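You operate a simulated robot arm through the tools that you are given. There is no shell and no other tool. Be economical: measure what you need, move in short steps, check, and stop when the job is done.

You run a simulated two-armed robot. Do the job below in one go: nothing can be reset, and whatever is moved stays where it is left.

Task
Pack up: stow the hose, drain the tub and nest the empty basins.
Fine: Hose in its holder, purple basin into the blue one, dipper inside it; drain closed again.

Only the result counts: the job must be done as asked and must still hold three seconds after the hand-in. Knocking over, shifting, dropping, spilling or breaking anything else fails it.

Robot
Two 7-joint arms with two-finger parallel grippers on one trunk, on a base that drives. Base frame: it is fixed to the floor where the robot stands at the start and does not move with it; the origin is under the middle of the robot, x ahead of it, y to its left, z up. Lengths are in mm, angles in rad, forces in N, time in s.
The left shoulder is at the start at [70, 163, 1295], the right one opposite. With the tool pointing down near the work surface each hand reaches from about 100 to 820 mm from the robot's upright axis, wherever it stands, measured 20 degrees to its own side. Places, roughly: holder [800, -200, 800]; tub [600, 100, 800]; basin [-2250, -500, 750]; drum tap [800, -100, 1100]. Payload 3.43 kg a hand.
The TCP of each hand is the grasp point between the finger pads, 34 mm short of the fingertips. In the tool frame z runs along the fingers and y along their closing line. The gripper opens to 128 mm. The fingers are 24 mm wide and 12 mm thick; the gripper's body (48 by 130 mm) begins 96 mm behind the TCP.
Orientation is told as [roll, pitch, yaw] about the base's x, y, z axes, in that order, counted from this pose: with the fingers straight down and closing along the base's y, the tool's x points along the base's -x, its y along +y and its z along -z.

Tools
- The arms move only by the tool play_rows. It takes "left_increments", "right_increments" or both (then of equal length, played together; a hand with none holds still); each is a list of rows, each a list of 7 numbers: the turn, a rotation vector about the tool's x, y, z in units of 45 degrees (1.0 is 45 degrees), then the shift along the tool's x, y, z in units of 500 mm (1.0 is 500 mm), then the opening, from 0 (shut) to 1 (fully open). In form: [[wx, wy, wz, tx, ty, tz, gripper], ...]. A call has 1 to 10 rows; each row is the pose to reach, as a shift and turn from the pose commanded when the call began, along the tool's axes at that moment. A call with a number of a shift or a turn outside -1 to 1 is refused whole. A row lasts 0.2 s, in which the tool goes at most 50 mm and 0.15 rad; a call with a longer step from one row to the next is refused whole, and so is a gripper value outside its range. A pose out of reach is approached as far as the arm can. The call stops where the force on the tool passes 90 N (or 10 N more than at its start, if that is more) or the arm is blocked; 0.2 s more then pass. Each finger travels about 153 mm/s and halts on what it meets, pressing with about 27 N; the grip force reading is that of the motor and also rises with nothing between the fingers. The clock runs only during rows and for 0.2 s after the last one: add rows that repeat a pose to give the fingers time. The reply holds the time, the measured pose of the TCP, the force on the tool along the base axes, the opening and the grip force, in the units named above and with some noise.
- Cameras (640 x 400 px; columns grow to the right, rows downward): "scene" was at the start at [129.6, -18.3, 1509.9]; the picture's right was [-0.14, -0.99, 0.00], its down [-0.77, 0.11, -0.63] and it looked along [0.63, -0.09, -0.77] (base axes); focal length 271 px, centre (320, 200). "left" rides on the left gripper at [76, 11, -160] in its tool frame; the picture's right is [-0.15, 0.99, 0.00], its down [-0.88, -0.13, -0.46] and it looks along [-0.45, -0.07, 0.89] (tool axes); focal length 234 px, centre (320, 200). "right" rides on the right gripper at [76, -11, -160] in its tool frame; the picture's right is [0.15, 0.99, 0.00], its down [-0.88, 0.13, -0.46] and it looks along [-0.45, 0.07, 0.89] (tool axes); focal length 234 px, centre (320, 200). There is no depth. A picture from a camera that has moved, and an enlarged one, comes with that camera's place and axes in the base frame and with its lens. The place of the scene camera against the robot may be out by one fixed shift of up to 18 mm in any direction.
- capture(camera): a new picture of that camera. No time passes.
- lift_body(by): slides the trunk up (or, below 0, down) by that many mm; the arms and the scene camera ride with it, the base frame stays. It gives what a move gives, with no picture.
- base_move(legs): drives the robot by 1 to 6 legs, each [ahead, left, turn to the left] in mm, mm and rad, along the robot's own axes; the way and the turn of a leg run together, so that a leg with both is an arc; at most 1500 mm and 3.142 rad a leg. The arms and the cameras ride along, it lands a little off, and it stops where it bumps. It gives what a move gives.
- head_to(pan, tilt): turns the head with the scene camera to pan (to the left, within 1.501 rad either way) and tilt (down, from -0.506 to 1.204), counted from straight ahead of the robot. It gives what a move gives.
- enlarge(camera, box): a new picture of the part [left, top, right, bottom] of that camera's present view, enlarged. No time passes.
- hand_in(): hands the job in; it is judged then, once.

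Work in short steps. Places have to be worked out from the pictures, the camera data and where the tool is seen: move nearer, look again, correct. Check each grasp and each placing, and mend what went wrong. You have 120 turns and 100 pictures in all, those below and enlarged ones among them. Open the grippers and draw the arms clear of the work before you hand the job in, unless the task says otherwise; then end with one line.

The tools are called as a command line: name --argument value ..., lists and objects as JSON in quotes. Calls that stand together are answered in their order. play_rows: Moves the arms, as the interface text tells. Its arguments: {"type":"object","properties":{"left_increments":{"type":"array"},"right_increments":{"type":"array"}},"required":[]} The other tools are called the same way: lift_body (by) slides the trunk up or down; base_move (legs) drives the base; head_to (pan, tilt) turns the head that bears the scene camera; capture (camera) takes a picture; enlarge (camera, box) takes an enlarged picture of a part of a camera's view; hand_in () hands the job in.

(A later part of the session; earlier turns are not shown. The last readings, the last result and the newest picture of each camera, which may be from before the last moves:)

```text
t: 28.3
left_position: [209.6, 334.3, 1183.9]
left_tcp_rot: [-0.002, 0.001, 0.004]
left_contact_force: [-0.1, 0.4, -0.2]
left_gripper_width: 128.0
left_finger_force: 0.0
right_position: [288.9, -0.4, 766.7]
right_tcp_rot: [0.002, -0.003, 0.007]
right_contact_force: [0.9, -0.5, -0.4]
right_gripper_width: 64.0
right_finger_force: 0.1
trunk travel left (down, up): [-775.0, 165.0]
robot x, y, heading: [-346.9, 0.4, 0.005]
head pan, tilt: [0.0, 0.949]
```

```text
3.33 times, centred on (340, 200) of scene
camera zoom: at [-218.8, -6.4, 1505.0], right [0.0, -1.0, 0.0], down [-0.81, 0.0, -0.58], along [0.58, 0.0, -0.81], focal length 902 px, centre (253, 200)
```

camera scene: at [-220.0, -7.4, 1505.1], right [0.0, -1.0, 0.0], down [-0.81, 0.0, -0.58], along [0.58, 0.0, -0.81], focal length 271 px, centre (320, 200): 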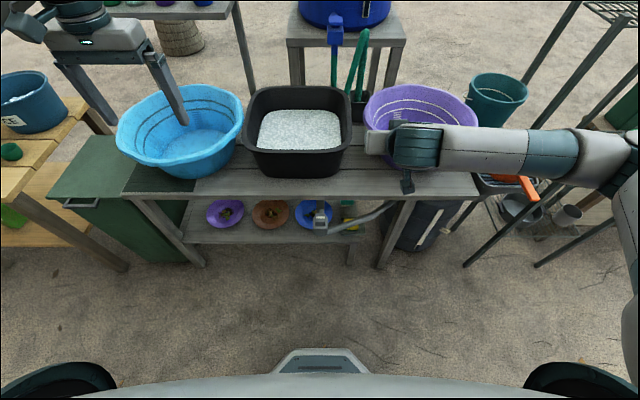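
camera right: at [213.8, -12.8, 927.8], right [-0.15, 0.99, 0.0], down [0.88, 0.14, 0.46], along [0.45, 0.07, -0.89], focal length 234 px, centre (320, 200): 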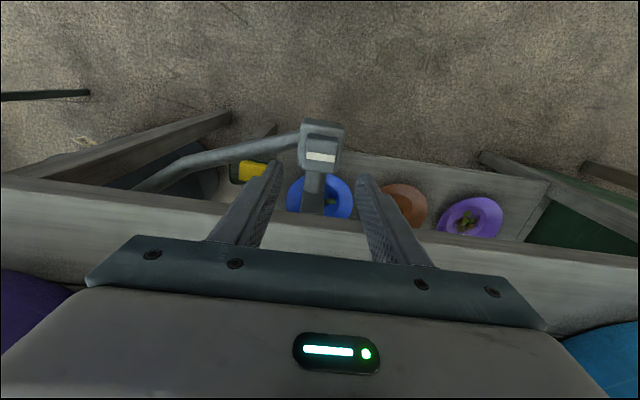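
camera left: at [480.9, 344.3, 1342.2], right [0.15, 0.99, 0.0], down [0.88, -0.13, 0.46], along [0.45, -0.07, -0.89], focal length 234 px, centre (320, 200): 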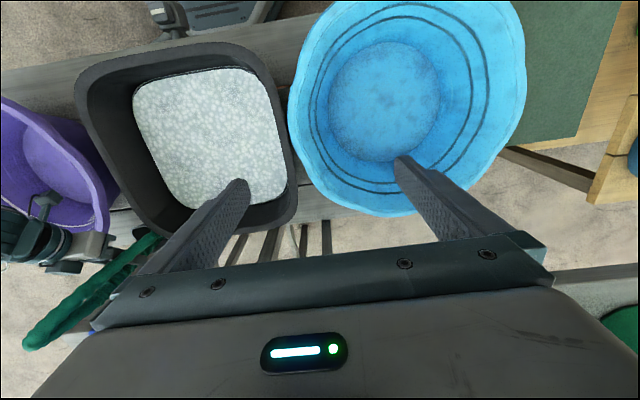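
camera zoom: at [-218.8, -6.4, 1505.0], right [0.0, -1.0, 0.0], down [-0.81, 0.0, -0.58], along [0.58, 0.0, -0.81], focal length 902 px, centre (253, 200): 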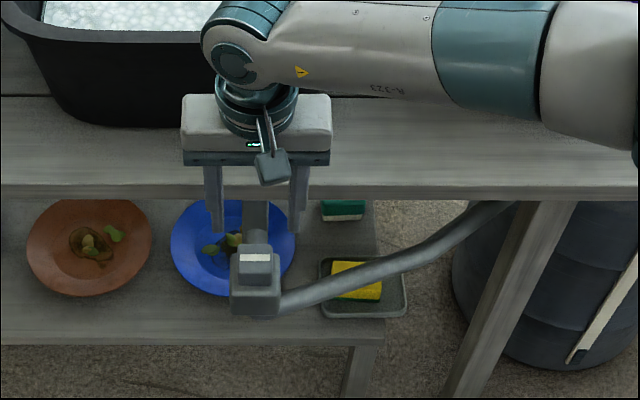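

Knob top somewhere z 660–700. I lower 40 mm in small steps and compare again.

play_rows --right_increments '[[0, 0, 0, 0, 0, 0.04, 0.5], [0, 0, 0, 0, 0, 0.08, 0.5]]'

enlarge --camera "right" --box '[220, 90, 420, 240]'

enlarge --camera "scene" --box '[280, 160, 380, 240]'

```text
t: 28.9
left_position: [207.7, 335.1, 1183.4]
left_tcp_rot: [0.0, 0.0, 0.004]
left_contact_force: [-0.4, -0.1, 0.5]
left_gripper_width: 127.9
left_finger_force: 0.1
right_position: [287.8, 0.9, 727.3]
right_tcp_rot: [0.002, -0.001, 0.006]
right_contact_force: [0.4, -0.9, 1.1]
right_gripper_width: 63.9
right_finger_force: 0.1
trunk travel left (down, up): [-775.0, 165.0]
robot x, y, heading: [-348.0, 2.5, 0.004]
head pan, tilt: [0.0, 0.949]
```

```text
2.67 times, centred on (320, 165) of right
camera zoom: at [212.8, -11.8, 889.0], right [-0.15, 0.99, 0.0], down [0.88, 0.13, 0.46], along [0.45, 0.07, -0.89], focal length 624 px, centre (320, 293)
```

zoom: 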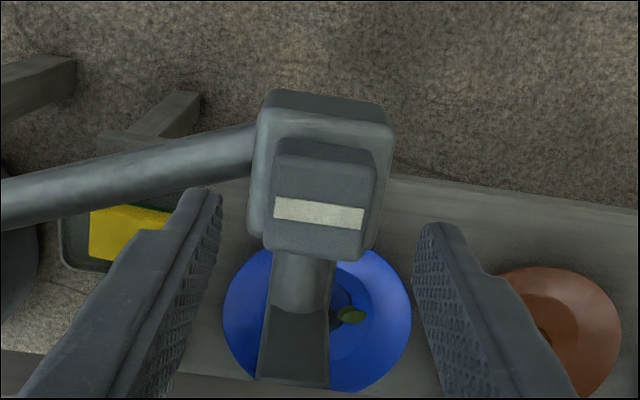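

```text
5.00 times, centred on (330, 200) of scene
camera zoom: at [-219.1, -6.8, 1505.0], right [0.0, -1.0, 0.0], down [-0.81, 0.0, -0.58], along [0.58, 0.0, -0.81], focal length 1354 px, centre (270, 200)
```

zoom: 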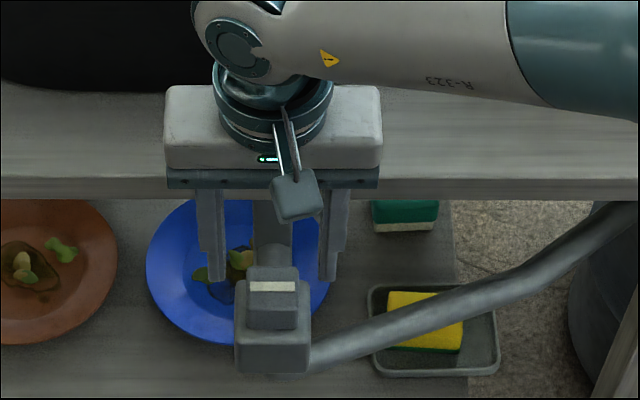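

Stripe at (286,−1,683). Lower 30 mm so the fingertips overlap ~20 mm of the knob, then close on it.

play_rows --right_increments '[[0, 0, 0, 0.004, -0.003, 0.03, 0.5], [0, 0, 0, 0.004, -0.003, 0.06, 0.5], [0, 0, 0, 0.004, -0.003, 0.06, 0.35], [0, 0, 0, 0.004, -0.003, 0.06, 0.2], [0, 0, 0, 0.004, -0.003, 0.06, 0.15], [0, 0, 0, 0.004, -0.003, 0.06, 0.15]]'

enlarge --camera "right" --box '[220, 90, 420, 240]'

```text
t: 30.3
left_position: [207.1, 334.9, 1182.4]
left_tcp_rot: [-0.001, -0.002, 0.004]
left_contact_force: [-0.4, -0.3, 0.8]
left_gripper_width: 127.7
left_finger_force: 0.0
right_position: [285.2, -0.1, 698.2]
right_tcp_rot: [0.002, -0.003, 0.006]
right_contact_force: [-0.4, 7.0, -4.0]
right_gripper_width: 37.8
right_finger_force: 44.8
trunk travel left (down, up): [-775.0, 165.0]
robot x, y, heading: [-346.4, 1.7, 0.004]
head pan, tilt: [0.0, 0.949]
```

```text
2.67 times, centred on (320, 165) of right
camera zoom: at [210.7, -12.4, 859.7], right [-0.15, 0.99, 0.0], down [0.88, 0.13, 0.46], along [0.45, 0.07, -0.89], focal length 624 px, centre (320, 293)
```

zoom: 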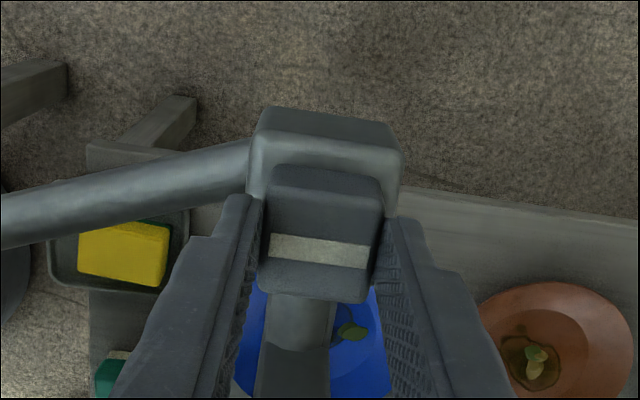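

Knob gripped (37.8 mm). I try turning it ~20° and read the force.

play_rows --right_increments '[[0, 0, 0.12, 0, 0, 0, 0.1], [0, 0, 0.24, 0, 0, 0, 0.1], [0, 0, 0.36, 0, 0, 0, 0.1], [0, 0, 0.45, 0, 0, 0, 0.1]]'

enlarge --camera "right" --box '[220, 90, 420, 240]'

```text
t: 31.3
left_position: [207.1, 335.0, 1183.7]
left_tcp_rot: [-0.002, 0.002, 0.005]
left_contact_force: [0.0, -0.3, -1.2]
left_gripper_width: 128.1
left_finger_force: 0.1
right_position: [284.7, -0.7, 699.0]
right_tcp_rot: [0.002, -0.002, -0.345]
right_contact_force: [-8.8, 7.5, 4.1]
right_gripper_width: 46.4
right_finger_force: 45.6
trunk travel left (down, up): [-775.0, 165.0]
robot x, y, heading: [-346.8, -2.2, 0.009]
head pan, tilt: [0.0, 0.949]
```

```text
2.67 times, centred on (320, 165) of right
camera zoom: at [210.3, 15.1, 859.9], right [0.2, 0.98, 0.0], down [0.87, -0.18, 0.46], along [0.45, -0.09, -0.89], focal length 624 px, centre (320, 293)
```

zoom: 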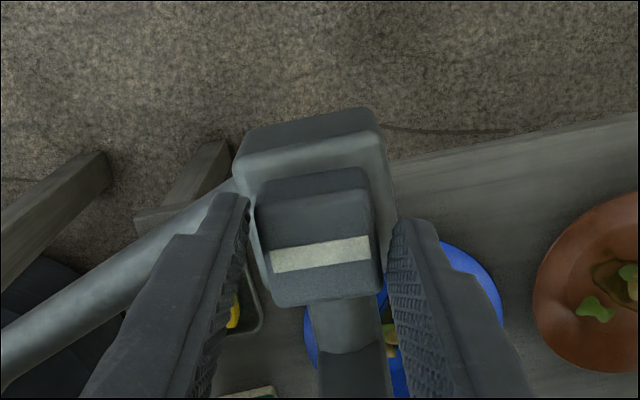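

It did not turn that way (fingers were spread instead). I try the other direction.

play_rows --right_increments '[[0, 0, -0.15, 0, 0, 0, 0.1], [0, 0, -0.3, 0, 0, 0, 0.1], [0, 0, -0.45, 0, 0, 0, 0.1], [0, 0, -0.6, 0, 0, 0, 0.1], [0, 0, -0.75, 0, 0, 0, 0.1], [0, 0, -0.9, 0, 0, 0, 0.1]]'

enlarge --camera "right" --box '[220, 90, 420, 240]'

```text
t: 32.7
left_position: [208.4, 336.2, 1180.9]
left_tcp_rot: [-0.003, 0.002, 0.003]
left_contact_force: [0.1, 0.2, -0.3]
left_gripper_width: 128.1
left_finger_force: 0.2
right_position: [288.8, -0.5, 697.4]
right_tcp_rot: [0.001, -0.005, 0.362]
right_contact_force: [16.8, 17.0, 4.8]
right_gripper_width: 37.8
right_finger_force: 45.3
trunk travel left (down, up): [-775.0, 165.0]
robot x, y, heading: [-346.1, -1.8, 0.006]
head pan, tilt: [0.0, 0.949]
```

```text
2.67 times, centred on (320, 165) of right
camera zoom: at [221.6, -37.7, 859.5], right [-0.49, 0.87, 0.0], down [0.78, 0.43, 0.46], along [0.4, 0.22, -0.89], focal length 624 px, centre (320, 293)
```

zoom: 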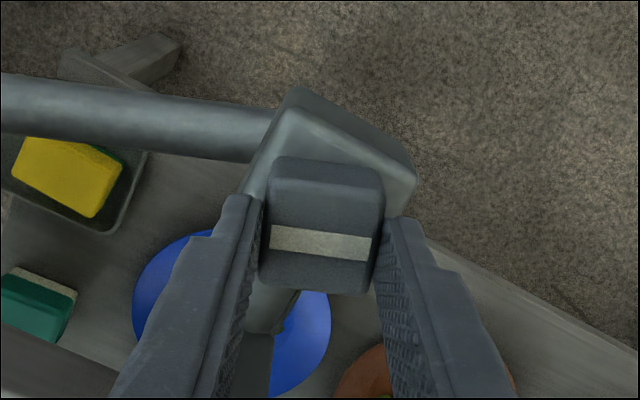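

The knob turns this way. Continue to ~90°.

play_rows --right_increments '[[0, 0, -0.17, 0, 0, 0, 0.1], [0, 0, -0.34, 0, 0, 0, 0.1], [0, 0, -0.51, 0, 0, 0, 0.1], [0, 0, -0.68, 0, 0, 0, 0.1], [0, 0, -0.85, 0, 0, 0, 0.1], [0, 0, -1, 0, 0, 0, 0.1]]'

play_rows --right_increments '[[0, 0, -0.17, 0, 0, 0, 0.1], [0, 0, -0.34, 0, 0, 0, 0.1], [0, 0, -0.5, 0, 0, 0, 0.1], [0, 0, -0.5, 0, 0, 0, 0.1]]'

capture --camera "right"

capture --camera "scene"

```text
t: 34.1
left_position: [209.9, 335.9, 1182.3]
left_tcp_rot: [-0.001, 0.003, 0.004]
left_contact_force: [0.1, 0.0, -0.1]
left_gripper_width: 128.0
left_finger_force: 0.0
right_position: [288.7, 1.0, 698.4]
right_tcp_rot: [-0.001, -0.006, 0.893]
right_contact_force: [26.8, 17.7, 10.8]
right_gripper_width: 37.8
right_finger_force: 45.1
right hand out of reach, approached as far as the arm can: row 5, 6
trunk travel left (down, up): [-775.0, 165.0]
robot x, y, heading: [-347.8, -0.2, 0.008]
head pan, tilt: [0.0, 0.949]
```

```text
t: 35.1
left_position: [206.9, 332.5, 1184.4]
left_tcp_rot: [0.0, -0.003, 0.002]
left_contact_force: [0.0, 0.5, 0.7]
left_gripper_width: 128.3
left_finger_force: 0.0
right_position: [264.5, -45.8, 727.9]
right_tcp_rot: [-0.01, 0.004, 1.004]
right_contact_force: [-0.1, -0.2, -0.2]
right_gripper_width: 12.7
right_finger_force: 0.0
right hand out of reach, approached as far as the arm can: row 1, 2, 3, 4
trunk travel left (down, up): [-775.0, 165.0]
robot x, y, heading: [-346.0, 1.0, 0.003]
head pan, tilt: [0.0, 0.949]
```

```text
54 pictures are left
camera right: at [233.6, -114.9, 888.7], right [-0.91, 0.41, -0.01], down [0.36, 0.82, 0.45], along [0.19, 0.41, -0.89], focal length 234 px, centre (320, 200)
```

right: 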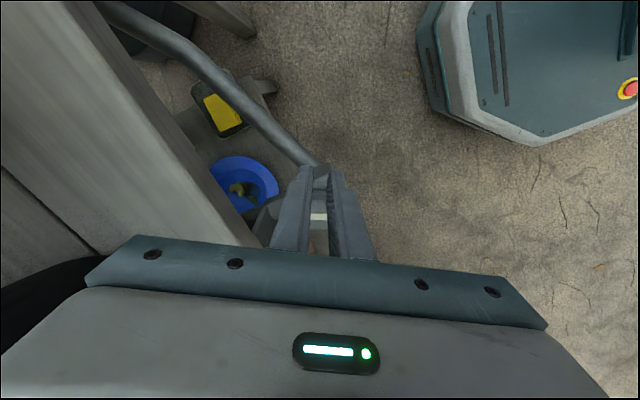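

```text
53 pictures are left
camera scene: at [-222.3, -9.1, 1505.3], right [0.0, -1.0, 0.0], down [-0.81, 0.0, -0.58], along [0.58, 0.0, -0.81], focal length 271 px, centre (320, 200)
```

scene: 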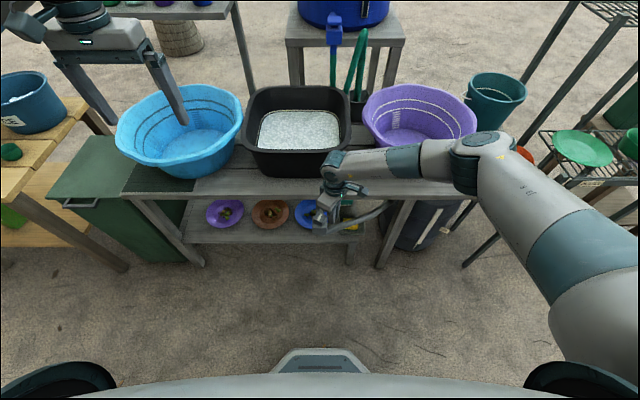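

The wrist ran out of turn and slipped off. I raise the hand, unwind, and look at the knob.

play_rows --right_increments '[[0, 0, 0, 0, 0, -0.07, 0.3], [0, 0, 0, 0, 0, -0.14, 0.5], [0, 0, 0.17, 0, 0, -0.2, 0.5], [0, 0, 0.34, 0, 0, -0.24, 0.5], [0, 0, 0.51, 0, 0, -0.28, 0.5], [0, 0, 0.68, 0, 0, -0.3, 0.5], [0, 0, 0.85, 0, 0, -0.3, 0.5], [0, 0, 1, 0, 0, -0.3, 0.5]]'

capture --camera "right"

enlarge --camera "scene" --box '[220, 60, 420, 250]'

```text
t: 36.9
left_position: [207.9, 333.0, 1183.5]
left_tcp_rot: [0.001, 0.001, 0.003]
left_contact_force: [-0.4, 0.1, 0.2]
left_gripper_width: 128.0
left_finger_force: 0.0
right_position: [266.4, -40.9, 878.1]
right_tcp_rot: [-0.007, -0.005, 0.216]
right_contact_force: [-0.1, -0.9, 0.7]
right_gripper_width: 64.0
right_finger_force: 0.0
trunk travel left (down, up): [-775.0, 165.0]
robot x, y, heading: [-346.3, -2.6, 0.01]
head pan, tilt: [0.0, 0.949]
```

```text
52 pictures are left
camera right: at [193.9, -68.4, 1038.6], right [-0.36, 0.93, -0.01], down [0.83, 0.32, 0.46], along [0.43, 0.16, -0.89], focal length 234 px, centre (320, 200)
```

right: 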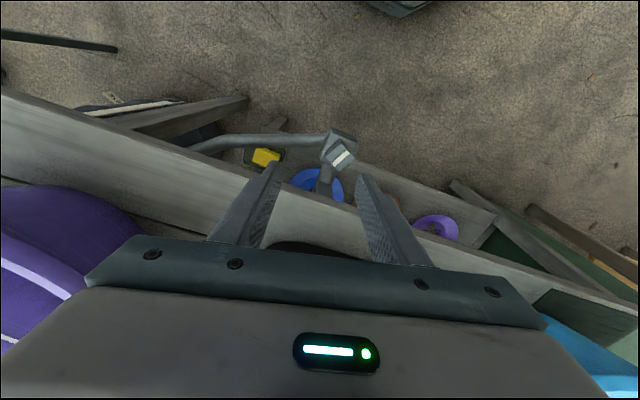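

```text
2.11 times, centred on (320, 155) of scene
camera zoom: at [-219.4, -7.2, 1505.0], right [0.0, -1.0, 0.0], down [-0.81, 0.0, -0.58], along [0.58, 0.0, -0.81], focal length 570 px, centre (320, 295)
```

zoom: 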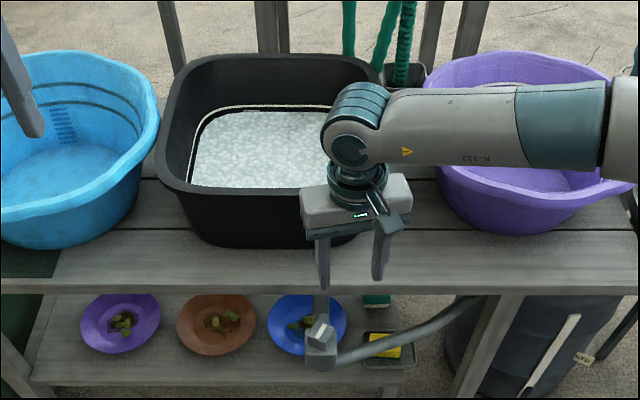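

The tub is draining (suds line has dropped) with the knob ~55° open. I let it run and prepare for the purple basin: raise the right hand to the side.

play_rows --right_increments '[[0, 0, 0, 0, 0, -0.08, 0.7], [0, 0, 0.05, 0.02, -0.05, -0.16, 1], [0, 0, 0.1, 0.045, -0.11, -0.23, 1], [0, 0, 0.15, 0.07, -0.18, -0.3, 1], [0, 0, 0.2, 0.095, -0.25, -0.37, 1], [0, 0, 0.24, 0.12, -0.31, -0.43, 1], [0, 0, 0.275, 0.144, -0.378, -0.48, 1]]'

base_move --legs '[[0, -200, 0], [320, 0, 0]]'

head_to --pan -0.2 --tilt 0.8

capture --camera "scene"

capture --camera "right"

capture --camera "left"

```text
refused: row 4 steps farther than a row can; nothing moved
```

```text
t: 40.3
left_position: [531.0, 136.5, 1184.0]
left_tcp_rot: [-0.001, -0.001, 0.01]
left_contact_force: [0.6, -0.7, -0.2]
left_gripper_width: 128.1
left_finger_force: 0.0
right_position: [592.4, -239.4, 877.9]
right_tcp_rot: [-0.006, -0.007, 0.223]
right_contact_force: [0.2, 0.2, 0.1]
right_gripper_width: 63.7
right_finger_force: 0.1
trunk travel left (down, up): [-775.0, 165.0]
robot x, y, heading: [-20.9, -202.4, 0.007]
head pan, tilt: [0.0, 0.949]
```

```text
t: 41.0
left_position: [532.4, 136.3, 1183.6]
left_tcp_rot: [-0.001, 0.0, 0.008]
left_contact_force: [-0.1, -0.4, -0.1]
left_gripper_width: 127.7
left_finger_force: 0.0
right_position: [592.0, -240.2, 877.3]
right_tcp_rot: [-0.008, -0.005, 0.224]
right_contact_force: [-0.8, 0.1, -0.7]
right_gripper_width: 63.6
right_finger_force: 0.0
trunk travel left (down, up): [-775.0, 165.0]
robot x, y, heading: [-22.4, -202.8, 0.006]
head pan, tilt: [-0.201, 0.799]
```

```text
50 pictures are left
camera scene: at [113.2, -223.3, 1516.5], right [-0.19, -0.98, 0.0], down [-0.7, 0.14, -0.7], along [0.68, -0.13, -0.72], focal length 271 px, centre (320, 200)
```

scene: 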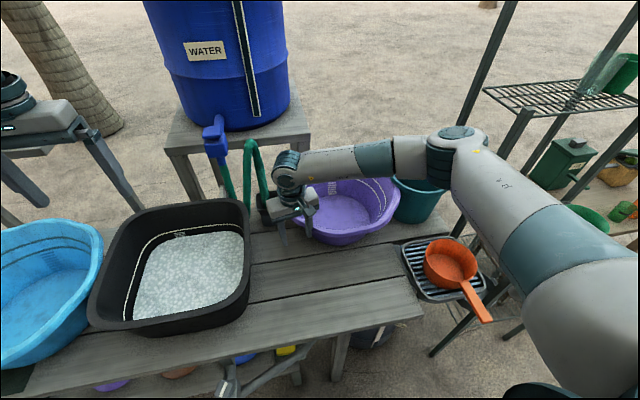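

```text
49 pictures are left
camera right: at [520.5, -267.0, 1038.4], right [-0.36, 0.93, -0.01], down [0.83, 0.32, 0.46], along [0.43, 0.16, -0.89], focal length 234 px, centre (320, 200)
```

right: 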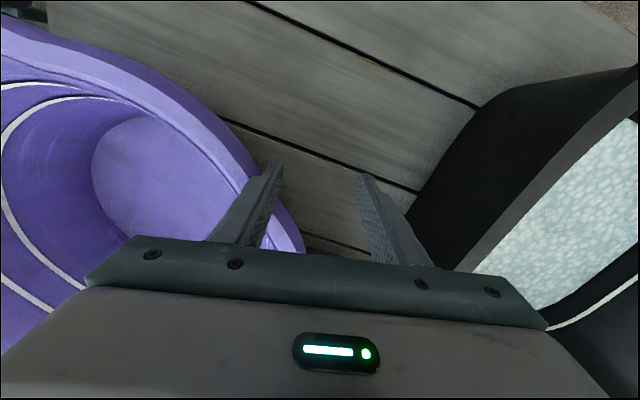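

```text
48 pictures are left
camera left: at [458.3, 147.0, 1342.0], right [0.14, 0.99, 0.0], down [0.88, -0.12, 0.46], along [0.45, -0.06, -0.89], focal length 234 px, centre (320, 200)
```

left: 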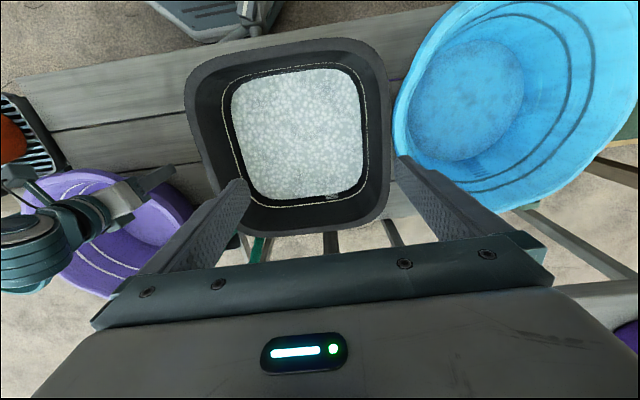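

My mistake: the refused move left the hand low and the drive pushed the purple basin back. I check what it touched.

enlarge --camera "scene" --box '[200, 110, 500, 320]'

```text
1.90 times, centred on (350, 215) of scene
camera zoom: at [113.2, -223.3, 1516.5], right [-0.19, -0.98, 0.0], down [-0.7, 0.14, -0.7], along [0.68, -0.13, -0.72], focal length 516 px, centre (263, 171)
```

zoom: 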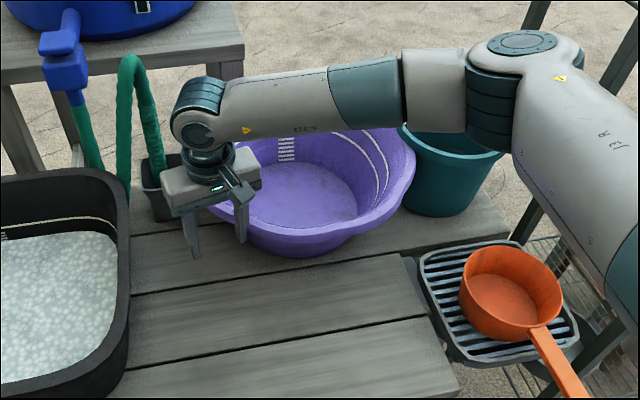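

Bucket, holder and hose seem unmoved; only the purple basin (to be moved anyway) slid back ~200 mm. I lift the right hand straight up, clear of everything.

play_rows --right_increments '[[0, 0, 0, 0, 0, -0.08, 0.5], [0, 0, 0, 0, 0, -0.17, 0.5], [0, 0, 0, 0, 0, -0.26, 0.5], [0, 0, 0.09, 0, 0, -0.35, 0.5], [0, 0, 0.18, 0, 0, -0.43, 0.5], [0, 0, 0.275, 0, 0, -0.5, 0.5]]'

capture --camera "right"

capture --camera "scene"

```text
t: 42.4
left_position: [532.3, 136.3, 1182.8]
left_tcp_rot: [-0.001, -0.001, 0.009]
left_contact_force: [-0.9, 0.1, 0.6]
left_gripper_width: 128.0
left_finger_force: 0.0
right_position: [589.2, -238.9, 1129.0]
right_tcp_rot: [-0.006, -0.007, 0.006]
right_contact_force: [-0.1, -0.4, -0.4]
right_gripper_width: 64.0
right_finger_force: 0.1
trunk travel left (down, up): [-775.0, 165.0]
robot x, y, heading: [-22.0, -200.8, 0.009]
head pan, tilt: [-0.201, 0.799]
```

```text
46 pictures are left
camera right: at [512.7, -250.5, 1289.7], right [-0.15, 0.99, -0.01], down [0.88, 0.14, 0.46], along [0.46, 0.06, -0.89], focal length 234 px, centre (320, 200)
```

right: 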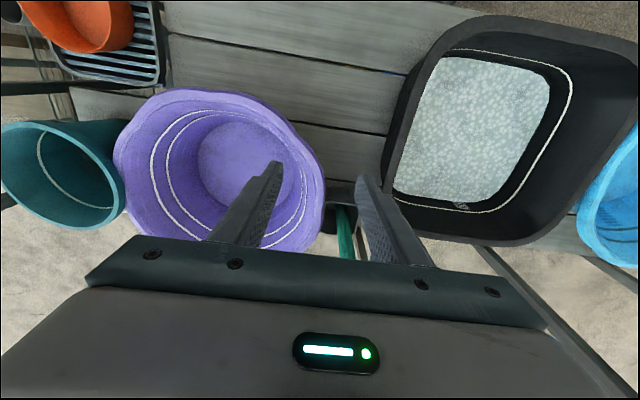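

```text
45 pictures are left
camera scene: at [112.6, -223.3, 1516.5], right [-0.19, -0.98, 0.0], down [-0.7, 0.14, -0.7], along [0.68, -0.13, -0.72], focal length 271 px, centre (320, 200)
```

scene: 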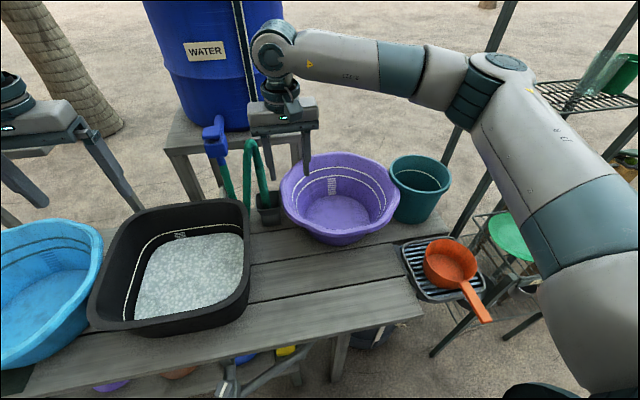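

Purple basin now about centre (735,−402), radius ~183, rim z ~905, next to the bucket. I'll pull it back: closed right hand goes over its inside first.

play_rows --right_increments '[[0, 0, 0, -0.033, -0.082, 0, 0.2], [0, 0, 0, -0.066, -0.163, 0, 0], [0, 0, 0, -0.099, -0.245, 0, 0], [0, 0, 0, -0.132, -0.326, 0, 0], [0, 0, 0, -0.132, -0.326, 0.08, 0], [0, 0, 0, -0.132, -0.326, 0.16, 0], [0, 0, 0, -0.132, -0.326, 0.24, 0]]'

capture --camera "right"

```text
t: 44.0
left_position: [532.9, 135.8, 1183.0]
left_tcp_rot: [-0.001, 0.0, 0.01]
left_contact_force: [0.6, 0.3, -0.1]
left_gripper_width: 128.0
left_finger_force: 0.2
right_position: [658.0, -402.4, 1008.9]
right_tcp_rot: [-0.004, -0.007, 0.009]
right_contact_force: [0.5, 0.2, 0.4]
right_gripper_width: 0.3
right_finger_force: 27.0
trunk travel left (down, up): [-775.0, 165.0]
robot x, y, heading: [-21.3, -200.2, 0.001]
head pan, tilt: [-0.201, 0.799]
```

```text
44 pictures are left
camera right: at [582.9, -414.0, 1169.6], right [-0.15, 0.99, -0.01], down [0.88, 0.14, 0.46], along [0.46, 0.07, -0.89], focal length 234 px, centre (320, 200)
```

right: 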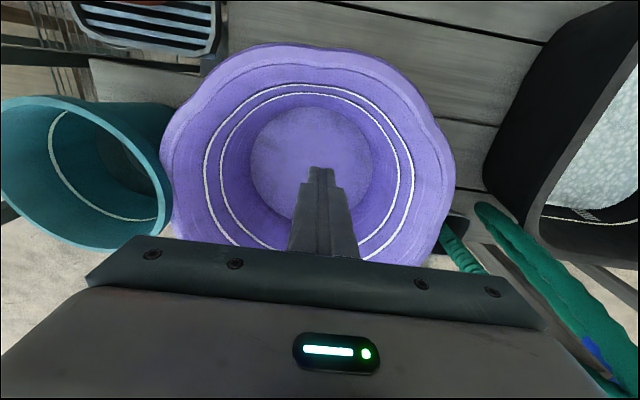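

The bottom disc is centred ~(744,−407), r ~128. The closed fingers go down inside the front part.

play_rows --right_increments '[[0, 0, 0, 0, 0, 0.08, 0], [0, 0, 0, 0, 0, 0.16, 0], [0, 0, 0, 0, 0, 0.24, 0], [0, 0, 0, 0, 0, 0.32, 0], [0, 0, 0, 0, 0, 0.4, 0], [0, 0, 0, 0, 0, 0.47, 0]]'

play_rows --right_increments '[[0, 0, 0, 0.04, 0, 0, 0], [0, 0, 0, 0.08, 0, 0, 0], [0, 0, 0, 0.12, 0, 0, 0], [0, 0, 0, 0.16, 0, 0, 0], [0, 0, 0, 0.2, 0, 0, 0], [0, 0, 0, 0.24, 0, 0, 0]]'

capture --camera "scene"

```text
t: 45.4
left_position: [531.6, 135.5, 1182.7]
left_tcp_rot: [0.0, 0.001, 0.008]
left_contact_force: [1.0, -0.1, 0.5]
left_gripper_width: 127.9
left_finger_force: 0.1
right_position: [663.8, -405.9, 772.6]
right_tcp_rot: [-0.005, -0.008, 0.008]
right_contact_force: [0.3, 0.7, 0.0]
right_gripper_width: 0.0
right_finger_force: 26.6
trunk travel left (down, up): [-775.0, 165.0]
robot x, y, heading: [-20.3, -202.1, 0.01]
head pan, tilt: [-0.201, 0.799]
```

```text
t: 46.8
left_position: [530.9, 135.4, 1183.7]
left_tcp_rot: [0.0, -0.001, 0.008]
left_contact_force: [0.3, -0.1, 0.3]
left_gripper_width: 128.2
left_finger_force: 0.1
right_position: [539.8, -403.1, 771.1]
right_tcp_rot: [-0.006, -0.004, 0.007]
right_contact_force: [-0.1, 0.3, 0.5]
right_gripper_width: 0.0
right_finger_force: 27.4
trunk travel left (down, up): [-775.0, 165.0]
robot x, y, heading: [-21.1, -202.6, 0.011]
head pan, tilt: [-0.201, 0.799]
```

```text
43 pictures are left
camera scene: at [112.6, -224.0, 1516.5], right [-0.19, -0.98, 0.0], down [-0.7, 0.14, -0.7], along [0.68, -0.13, -0.72], focal length 271 px, centre (320, 200)
```

scene: 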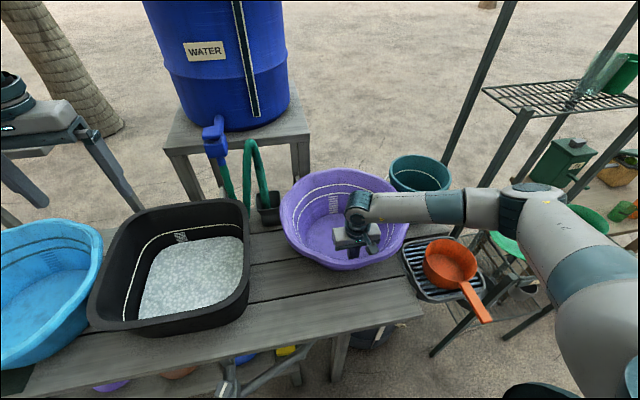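

It slides nicely. Another 75 mm, then up out of it.

play_rows --right_increments '[[0, 0, 0, 0.04, 0, 0, 0], [0, 0, 0, 0.08, 0, 0, 0], [0, 0, 0, 0.12, 0, 0, 0], [0, 0, 0, 0.15, 0, 0, 0], [0, 0, 0, 0.13, 0, 0, 0]]'

play_rows --right_increments '[[0, 0, 0, -0.02, 0, -0.08, 0], [0, 0, 0, -0.02, 0, -0.17, 0], [0, 0, 0, -0.02, 0, -0.26, 0], [0, 0, 0, -0.02, 0, -0.35, 0], [0, 0, 0, -0.02, 0, -0.44, 0], [0, 0, 0, -0.02, 0, -0.53, 0], [0, 0, 0, -0.02, 0, -0.62, 0]]'

capture --camera "scene"

capture --camera "right"

```text
t: 48.0
left_position: [532.9, 134.6, 1182.3]
left_tcp_rot: [0.002, -0.001, 0.011]
left_contact_force: [-0.3, 0.5, 0.6]
left_gripper_width: 127.8
left_finger_force: 0.0
right_position: [475.6, -404.3, 771.7]
right_tcp_rot: [-0.006, -0.007, 0.006]
right_contact_force: [1.6, 0.9, -0.2]
right_gripper_width: 0.0
right_finger_force: 27.1
trunk travel left (down, up): [-775.0, 165.0]
robot x, y, heading: [-21.0, -203.2, 0.009]
head pan, tilt: [-0.201, 0.799]
```

```text
t: 49.6
left_position: [531.7, 137.3, 1182.9]
left_tcp_rot: [-0.001, 0.0, 0.008]
left_contact_force: [0.1, 0.1, -0.1]
left_gripper_width: 127.9
left_finger_force: 0.1
right_position: [481.8, -402.3, 1080.9]
right_tcp_rot: [-0.006, -0.005, 0.009]
right_contact_force: [0.3, 0.4, 0.2]
right_gripper_width: 0.1
right_finger_force: 27.0
trunk travel left (down, up): [-775.0, 165.0]
robot x, y, heading: [-19.4, -201.2, 0.009]
head pan, tilt: [-0.201, 0.799]
```

```text
42 pictures are left
camera scene: at [112.9, -222.8, 1516.5], right [-0.19, -0.98, 0.0], down [-0.7, 0.14, -0.7], along [0.68, -0.13, -0.72], focal length 271 px, centre (320, 200)
```

scene: 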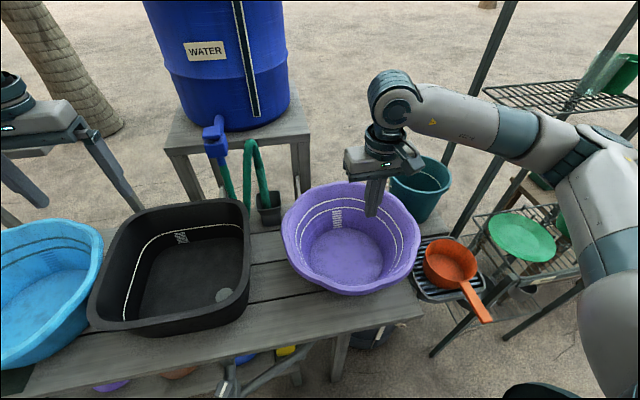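

```text
41 pictures are left
camera right: at [404.7, -413.3, 1241.5], right [-0.15, 0.99, -0.01], down [0.88, 0.14, 0.46], along [0.46, 0.07, -0.89], focal length 234 px, centre (320, 200)
```

right: 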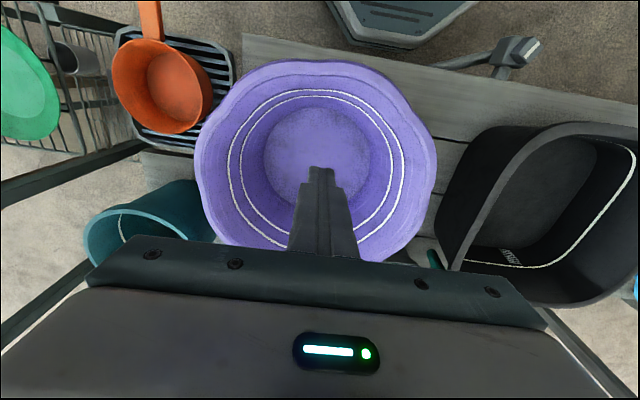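

The tub is empty. Basin centre now ≈(565,−396), R ≈181. I bring both hands above its left and right rim, rolled ±20° to fit the sloped wall.

play_rows --left_increments '[[0.05, 0, 0, -0.007, -0.078, 0.032, 0.6], [0.1, 0, 0, -0.015, -0.156, 0.064, 0.6], [0.15, 0, 0, -0.022, -0.234, 0.095, 0.6], [0.2, 0, 0, -0.029, -0.312, 0.127, 0.6], [0.25, 0, 0, -0.037, -0.39, 0.159, 0.6], [0.3, 0, 0, -0.044, -0.468, 0.191, 0.6], [0.35, 0, 0, -0.051, -0.546, 0.222, 0.6], [0.4, 0, 0, -0.059, -0.624, 0.254, 0.6], [0.446, 0, 0, -0.066, -0.702, 0.286, 0.6]]' --right_increments '[[-0.05, 0, 0, -0.018, -0.04, 0.009, 0.3], [-0.1, 0, 0, -0.037, -0.079, 0.018, 0.6], [-0.15, 0, 0, -0.055, -0.119, 0.027, 0.6], [-0.2, 0, 0, -0.074, -0.158, 0.036, 0.6], [-0.25, 0, 0, -0.092, -0.198, 0.046, 0.6], [-0.3, 0, 0, -0.111, -0.237, 0.055, 0.6], [-0.35, 0, 0, -0.129, -0.277, 0.064, 0.6], [-0.4, 0, 0, -0.148, -0.316, 0.073, 0.6], [-0.446, 0, 0, -0.166, -0.356, 0.082, 0.6]]'

capture --camera "left"

capture --camera "right"

```text
t: 51.6
left_position: [568.3, -215.8, 1041.7]
left_tcp_rot: [-0.349, 0.003, 0.009]
left_contact_force: [-0.5, -0.7, -1.0]
left_gripper_width: 76.9
left_finger_force: 0.0
right_position: [569.8, -580.7, 1042.3]
right_tcp_rot: [0.347, -0.008, 0.008]
right_contact_force: [0.2, 0.7, -0.2]
right_gripper_width: 76.8
right_finger_force: 0.0
trunk travel left (down, up): [-775.0, 165.0]
robot x, y, heading: [-15.8, -200.7, 0.013]
head pan, tilt: [-0.201, 0.799]
```

```text
40 pictures are left
camera left: at [495.0, -151.4, 1186.7], right [0.14, 0.93, -0.34], down [0.88, 0.04, 0.47], along [0.45, -0.36, -0.81], focal length 234 px, centre (320, 200)
```

left: 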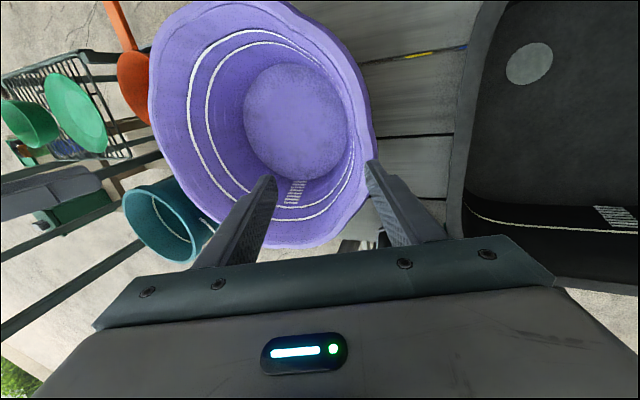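

```text
39 pictures are left
camera right: at [492.7, -648.1, 1188.5], right [-0.16, 0.93, 0.34], down [0.88, -0.03, 0.48], along [0.45, 0.37, -0.81], focal length 234 px, centre (320, 200)
```

right: 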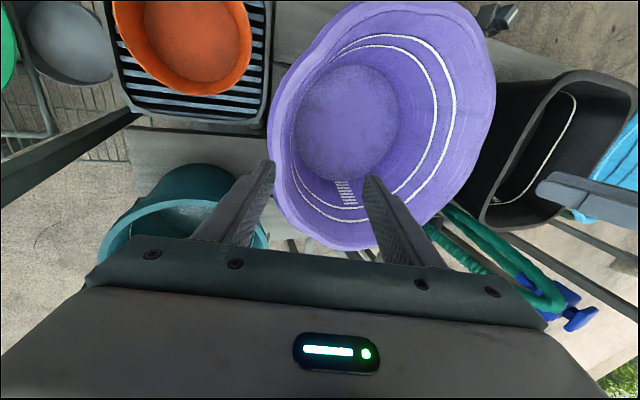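

Refined: rim z ≈873, R ≈197, centre ≈(574,−400). I shift both hands outward and descend along the fingers most of the way.

play_rows --left_increments '[[0, 0, 0, -0.004, 0.07, 0, 0.6], [0, 0, 0, -0.008, 0.135, 0, 0.6], [0, 0, 0, -0.008, 0.135, 0.08, 0.6], [0, 0, 0, -0.008, 0.135, 0.16, 0.6], [0, 0, 0, -0.008, 0.135, 0.23, 0.6]]' --right_increments '[[0, 0, 0, -0.003, -0.07, 0, 0.6], [0, 0, 0, -0.005, -0.138, 0, 0.6], [0, 0, 0, -0.005, -0.138, 0.08, 0.6], [0, 0, 0, -0.005, -0.138, 0.16, 0.6], [0, 0, 0, -0.005, -0.138, 0.23, 0.6]]'

capture --camera "left"

capture --camera "right"

```text
t: 52.8
left_position: [572.8, -190.9, 906.3]
left_tcp_rot: [-0.35, 0.0, 0.009]
left_contact_force: [-0.6, 0.3, -0.8]
left_gripper_width: 76.6
left_finger_force: 0.1
right_position: [571.6, -606.8, 910.2]
right_tcp_rot: [0.346, -0.006, 0.01]
right_contact_force: [-0.3, 0.1, 0.5]
right_gripper_width: 77.1
right_finger_force: 0.0
trunk travel left (down, up): [-775.0, 165.0]
robot x, y, heading: [-20.6, -200.9, 0.013]
head pan, tilt: [-0.201, 0.799]
```

```text
38 pictures are left
camera left: at [498.9, -125.5, 1051.4], right [0.14, 0.93, -0.34], down [0.88, 0.04, 0.47], along [0.45, -0.36, -0.81], focal length 234 px, centre (320, 200)
```

left: 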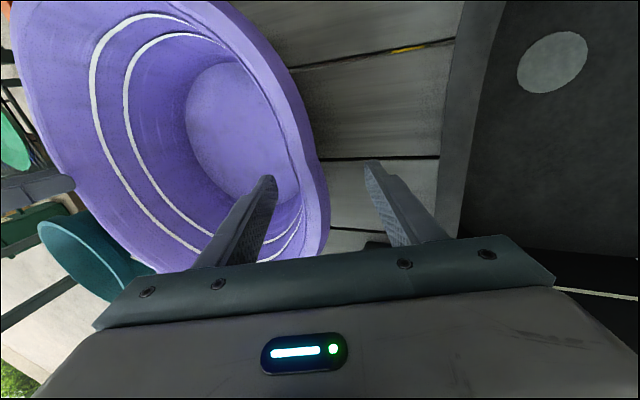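

```text
37 pictures are left
camera right: at [496.3, -673.2, 1058.1], right [-0.16, 0.93, 0.33], down [0.88, -0.03, 0.48], along [0.45, 0.37, -0.81], focal length 234 px, centre (320, 200)
```

right: 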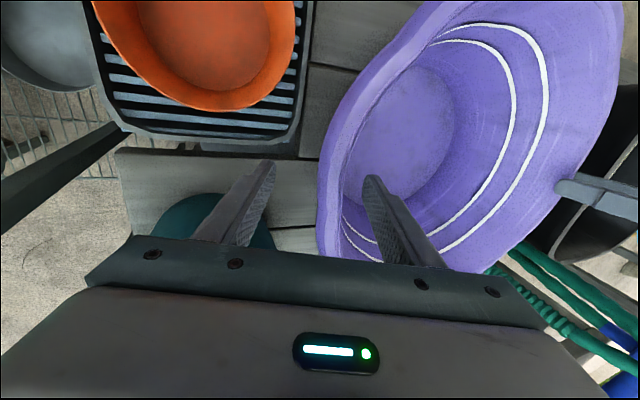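

Rim lies between the fingers on both sides. Descend the rest and close.

play_rows --left_increments '[[0, 0, 0, 0, 0, 0.045, 0.6], [0, 0, 0, 0, 0, 0.09, 0.6], [0, 0, 0, 0, 0, 0.09, 0.4], [0, 0, 0, 0, 0, 0.09, 0.2], [0, 0, 0, 0, 0, 0.09, 0], [0, 0, 0, 0, 0, 0.09, 0], [0, 0, 0, 0, 0, 0.09, 0]]' --right_increments '[[0, 0, 0, 0, 0, 0.045, 0.6], [0, 0, 0, 0, 0, 0.095, 0.6], [0, 0, 0, 0, 0, 0.095, 0.4], [0, 0, 0, 0, 0, 0.095, 0.2], [0, 0, 0, 0, 0, 0.095, 0], [0, 0, 0, 0, 0, 0.095, 0], [0, 0, 0, 0, 0, 0.095, 0]]'

capture --camera "left"

capture --camera "right"

```text
t: 54.4
left_position: [569.9, -213.7, 867.8]
left_tcp_rot: [-0.361, -0.002, 0.001]
left_contact_force: [-4.6, -58.6, -1.8]
left_gripper_width: 32.0
left_finger_force: 27.2
right_position: [571.9, -584.4, 868.0]
right_tcp_rot: [0.357, -0.011, 0.012]
right_contact_force: [7.2, 53.2, 11.9]
right_gripper_width: 44.8
right_finger_force: 27.3
trunk travel left (down, up): [-775.0, 165.0]
robot x, y, heading: [-18.6, -206.0, 0.008]
head pan, tilt: [-0.201, 0.799]
```

```text
36 pictures are left
camera left: at [496.1, -146.9, 1012.9], right [0.15, 0.93, -0.35], down [0.88, 0.04, 0.47], along [0.45, -0.38, -0.81], focal length 234 px, centre (320, 200)
```

left: 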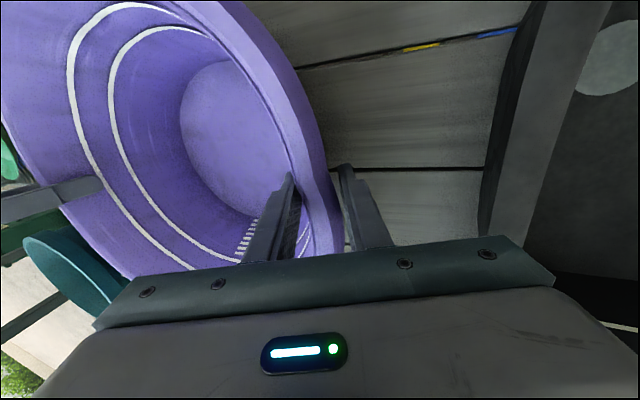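

```text
35 pictures are left
camera right: at [497.3, -651.9, 1014.9], right [-0.16, 0.92, 0.35], down [0.88, -0.03, 0.48], along [0.45, 0.38, -0.81], focal length 234 px, centre (320, 200)
```

right: 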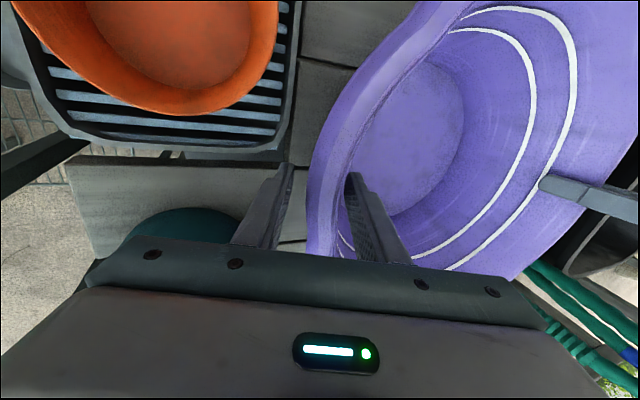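

Both grip but stretch the rim apart (±55 N). I ease the hands 8 mm inward while closing.

play_rows --left_increments '[[0, 0, 0, 0, -0.008, 0.003, 0], [0, 0, 0, 0, -0.015, 0.0055, 0], [0, 0, 0, 0, -0.015, 0.0055, 0]]' --right_increments '[[0, 0, 0, 0, 0.008, 0.003, 0], [0, 0, 0, 0, 0.015, 0.0055, 0], [0, 0, 0, 0, 0.015, 0.0055, 0]]'

```text
t: 55.2
left_position: [570.9, -221.4, 871.0]
left_tcp_rot: [-0.363, -0.008, 0.003]
left_contact_force: [0.3, -54.4, 7.2]
left_gripper_width: 14.2
left_finger_force: 26.8
right_position: [572.6, -576.6, 871.2]
right_tcp_rot: [0.358, -0.013, 0.012]
right_contact_force: [12.7, 44.6, 34.8]
right_gripper_width: 29.0
right_finger_force: 26.9
trunk travel left (down, up): [-775.0, 165.0]
robot x, y, heading: [-16.4, -202.1, 0.011]
head pan, tilt: [-0.201, 0.799]
```

play_rows --left_increments '[[0, 0, 0, 0, -0.008, 0.003, 0], [0, 0, 0, 0, -0.015, 0.0055, 0], [0, 0, 0, 0, -0.015, 0.0055, 0]]' --right_increments '[[0, 0, 0, 0, 0.012, 0.004, 0], [0, 0, 0, 0, 0.024, 0.008, 0], [0, 0, 0, 0, 0.024, 0.008, 0]]'

capture --camera "left"

capture --camera "right"

```text
t: 56.0
left_position: [571.1, -221.8, 871.2]
left_tcp_rot: [-0.355, -0.008, 0.01]
left_contact_force: [-6.3, -23.4, 29.8]
left_gripper_width: 13.2
left_finger_force: 26.3
right_position: [571.3, -568.8, 873.3]
right_tcp_rot: [0.344, -0.016, 0.006]
right_contact_force: [14.8, 24.3, 34.4]
right_gripper_width: 13.2
right_finger_force: 27.3
trunk travel left (down, up): [-775.0, 165.0]
robot x, y, heading: [-23.2, -200.5, 0.011]
head pan, tilt: [-0.201, 0.799]
```

```text
34 pictures are left
camera left: at [495.0, -156.5, 1015.5], right [0.14, 0.93, -0.34], down [0.88, 0.04, 0.48], along [0.46, -0.37, -0.81], focal length 234 px, centre (320, 200)
```

left: 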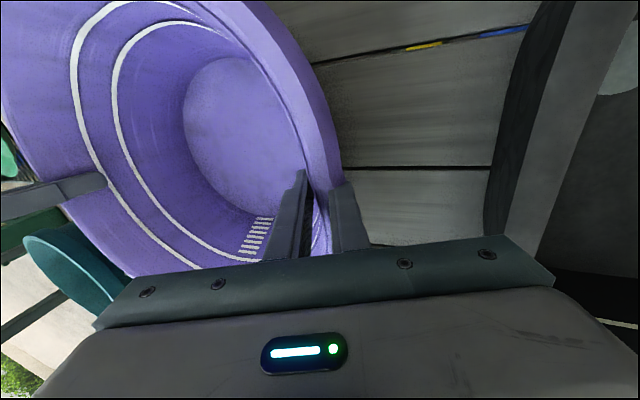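

```text
33 pictures are left
camera right: at [494.2, -633.5, 1019.6], right [-0.16, 0.93, 0.33], down [0.87, -0.03, 0.49], along [0.46, 0.37, -0.81], focal length 234 px, centre (320, 200)
```

right: 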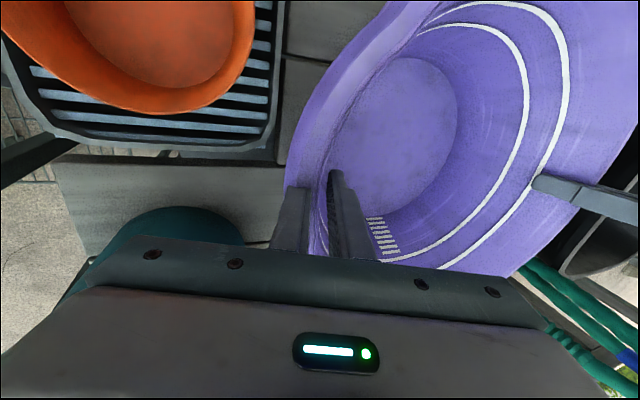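

Both hold the 13 mm wall. I lift 60 mm first and check.

play_rows --left_increments '[[0, 0, 0, 0, -0.014, -0.0375, 0], [0, 0, 0, 0, -0.028, -0.075, 0], [0, 0, 0, 0, -0.042, -0.1125, 0]]' --right_increments '[[0, 0, 0, 0, 0.0135, -0.0376, 0], [0, 0, 0, 0, 0.027, -0.0752, 0], [0, 0, 0, 0, 0.0405, -0.1128, 0]]'

capture --camera "scene"

```text
t: 56.8
left_position: [572.8, -223.9, 925.7]
left_tcp_rot: [-0.352, 0.002, 0.008]
left_contact_force: [-4.3, -29.1, -1.5]
left_gripper_width: 13.5
left_finger_force: 27.0
right_position: [571.4, -570.6, 925.7]
right_tcp_rot: [0.345, -0.006, 0.009]
right_contact_force: [5.3, 28.7, -1.4]
right_gripper_width: 12.8
right_finger_force: 26.8
trunk travel left (down, up): [-775.0, 165.0]
robot x, y, heading: [-20.0, -198.7, 0.013]
head pan, tilt: [-0.201, 0.799]
```

```text
32 pictures are left
camera scene: at [114.0, -224.2, 1516.2], right [-0.19, -0.98, 0.0], down [-0.7, 0.14, -0.7], along [0.68, -0.13, -0.72], focal length 271 px, centre (320, 200)
```

scene: 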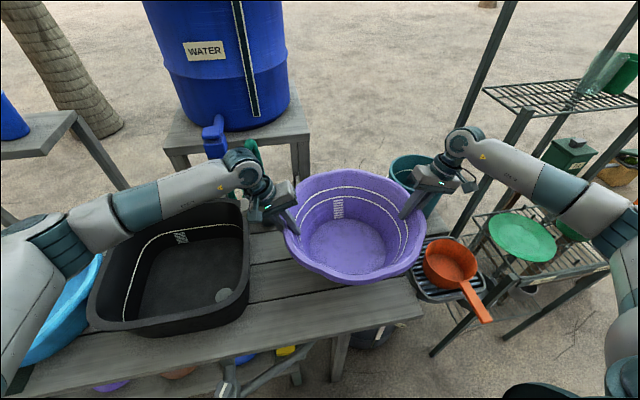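

The basin lifts fine (light). Raise it 210 mm more to clear the tub.

play_rows --left_increments '[[0, 0, 0, 0, -0.029, -0.0788, 0], [0, 0, 0, 0, -0.0584, -0.1576, 0], [0, 0, 0, 0, -0.0876, -0.2364, 0], [0, 0, 0, 0, -0.1168, -0.3152, 0], [0, 0, 0, 0, -0.146, -0.394, 0]]' --right_increments '[[0, 0, 0, 0, 0.0283, -0.079, 0], [0, 0, 0, 0, 0.0566, -0.158, 0], [0, 0, 0, 0, 0.085, -0.237, 0], [0, 0, 0, 0, 0.1132, -0.316, 0], [0, 0, 0, 0, 0.1415, -0.395, 0]]'

```text
t: 58.0
left_position: [574.2, -224.7, 1136.1]
left_tcp_rot: [-0.354, 0.0, 0.008]
left_contact_force: [-2.7, -33.4, -2.1]
left_gripper_width: 13.6
left_finger_force: 26.9
right_position: [572.3, -570.2, 1136.6]
right_tcp_rot: [0.346, -0.007, 0.008]
right_contact_force: [3.9, 33.3, -2.5]
right_gripper_width: 12.5
right_finger_force: 27.0
trunk travel left (down, up): [-775.0, 165.0]
robot x, y, heading: [-18.3, -199.3, 0.015]
head pan, tilt: [-0.201, 0.799]
```

Held well at z 1136. Back off 300 mm, drive left 893 mm in two legs, correcting the small heading.

base_move --legs '[[-300, 0, -0.01], [0, 450, 0], [0, 443, 0]]'

head_to --pan 0.0 --tilt 0.9

capture --camera "scene"

```text
t: 64.7
left_position: [275.5, 660.7, 1136.9]
left_tcp_rot: [-0.35, 0.0, -0.004]
left_contact_force: [-2.8, -33.4, -3.2]
left_gripper_width: 13.2
left_finger_force: 27.2
right_position: [270.5, 315.1, 1136.5]
right_tcp_rot: [0.347, -0.007, -0.001]
right_contact_force: [3.0, 33.1, -1.2]
right_gripper_width: 13.0
right_finger_force: 26.5
trunk travel left (down, up): [-775.0, 165.0]
robot x, y, heading: [-320.5, 691.1, -0.004]
head pan, tilt: [-0.201, 0.799]
```

```text
t: 65.4
left_position: [275.0, 661.4, 1135.9]
left_tcp_rot: [-0.352, -0.001, -0.003]
left_contact_force: [-3.8, -2.9, -2.5]
left_gripper_width: 13.1
left_finger_force: 27.2
right_position: [270.3, 315.1, 1136.4]
right_tcp_rot: [0.346, -0.008, -0.001]
right_contact_force: [2.9, 3.6, -0.6]
right_gripper_width: 12.6
right_finger_force: 26.9
trunk travel left (down, up): [-775.0, 165.0]
robot x, y, heading: [-315.5, 691.6, -0.006]
head pan, tilt: [0.0, 0.901]
```

```text
31 pictures are left
camera scene: at [-188.2, 682.8, 1508.6], right [0.0, -1.0, 0.0], down [-0.78, 0.0, -0.62], along [0.62, 0.0, -0.78], focal length 271 px, centre (320, 200)
```

scene: 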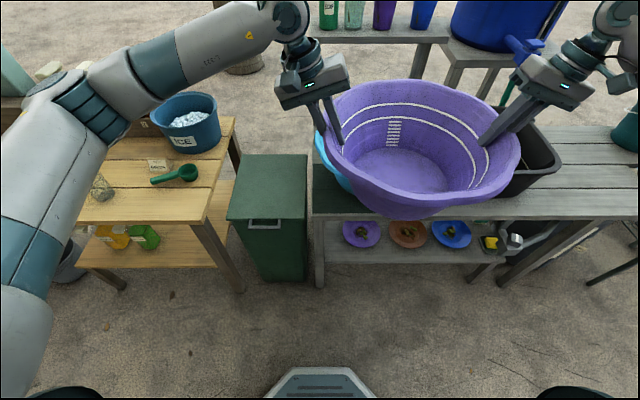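

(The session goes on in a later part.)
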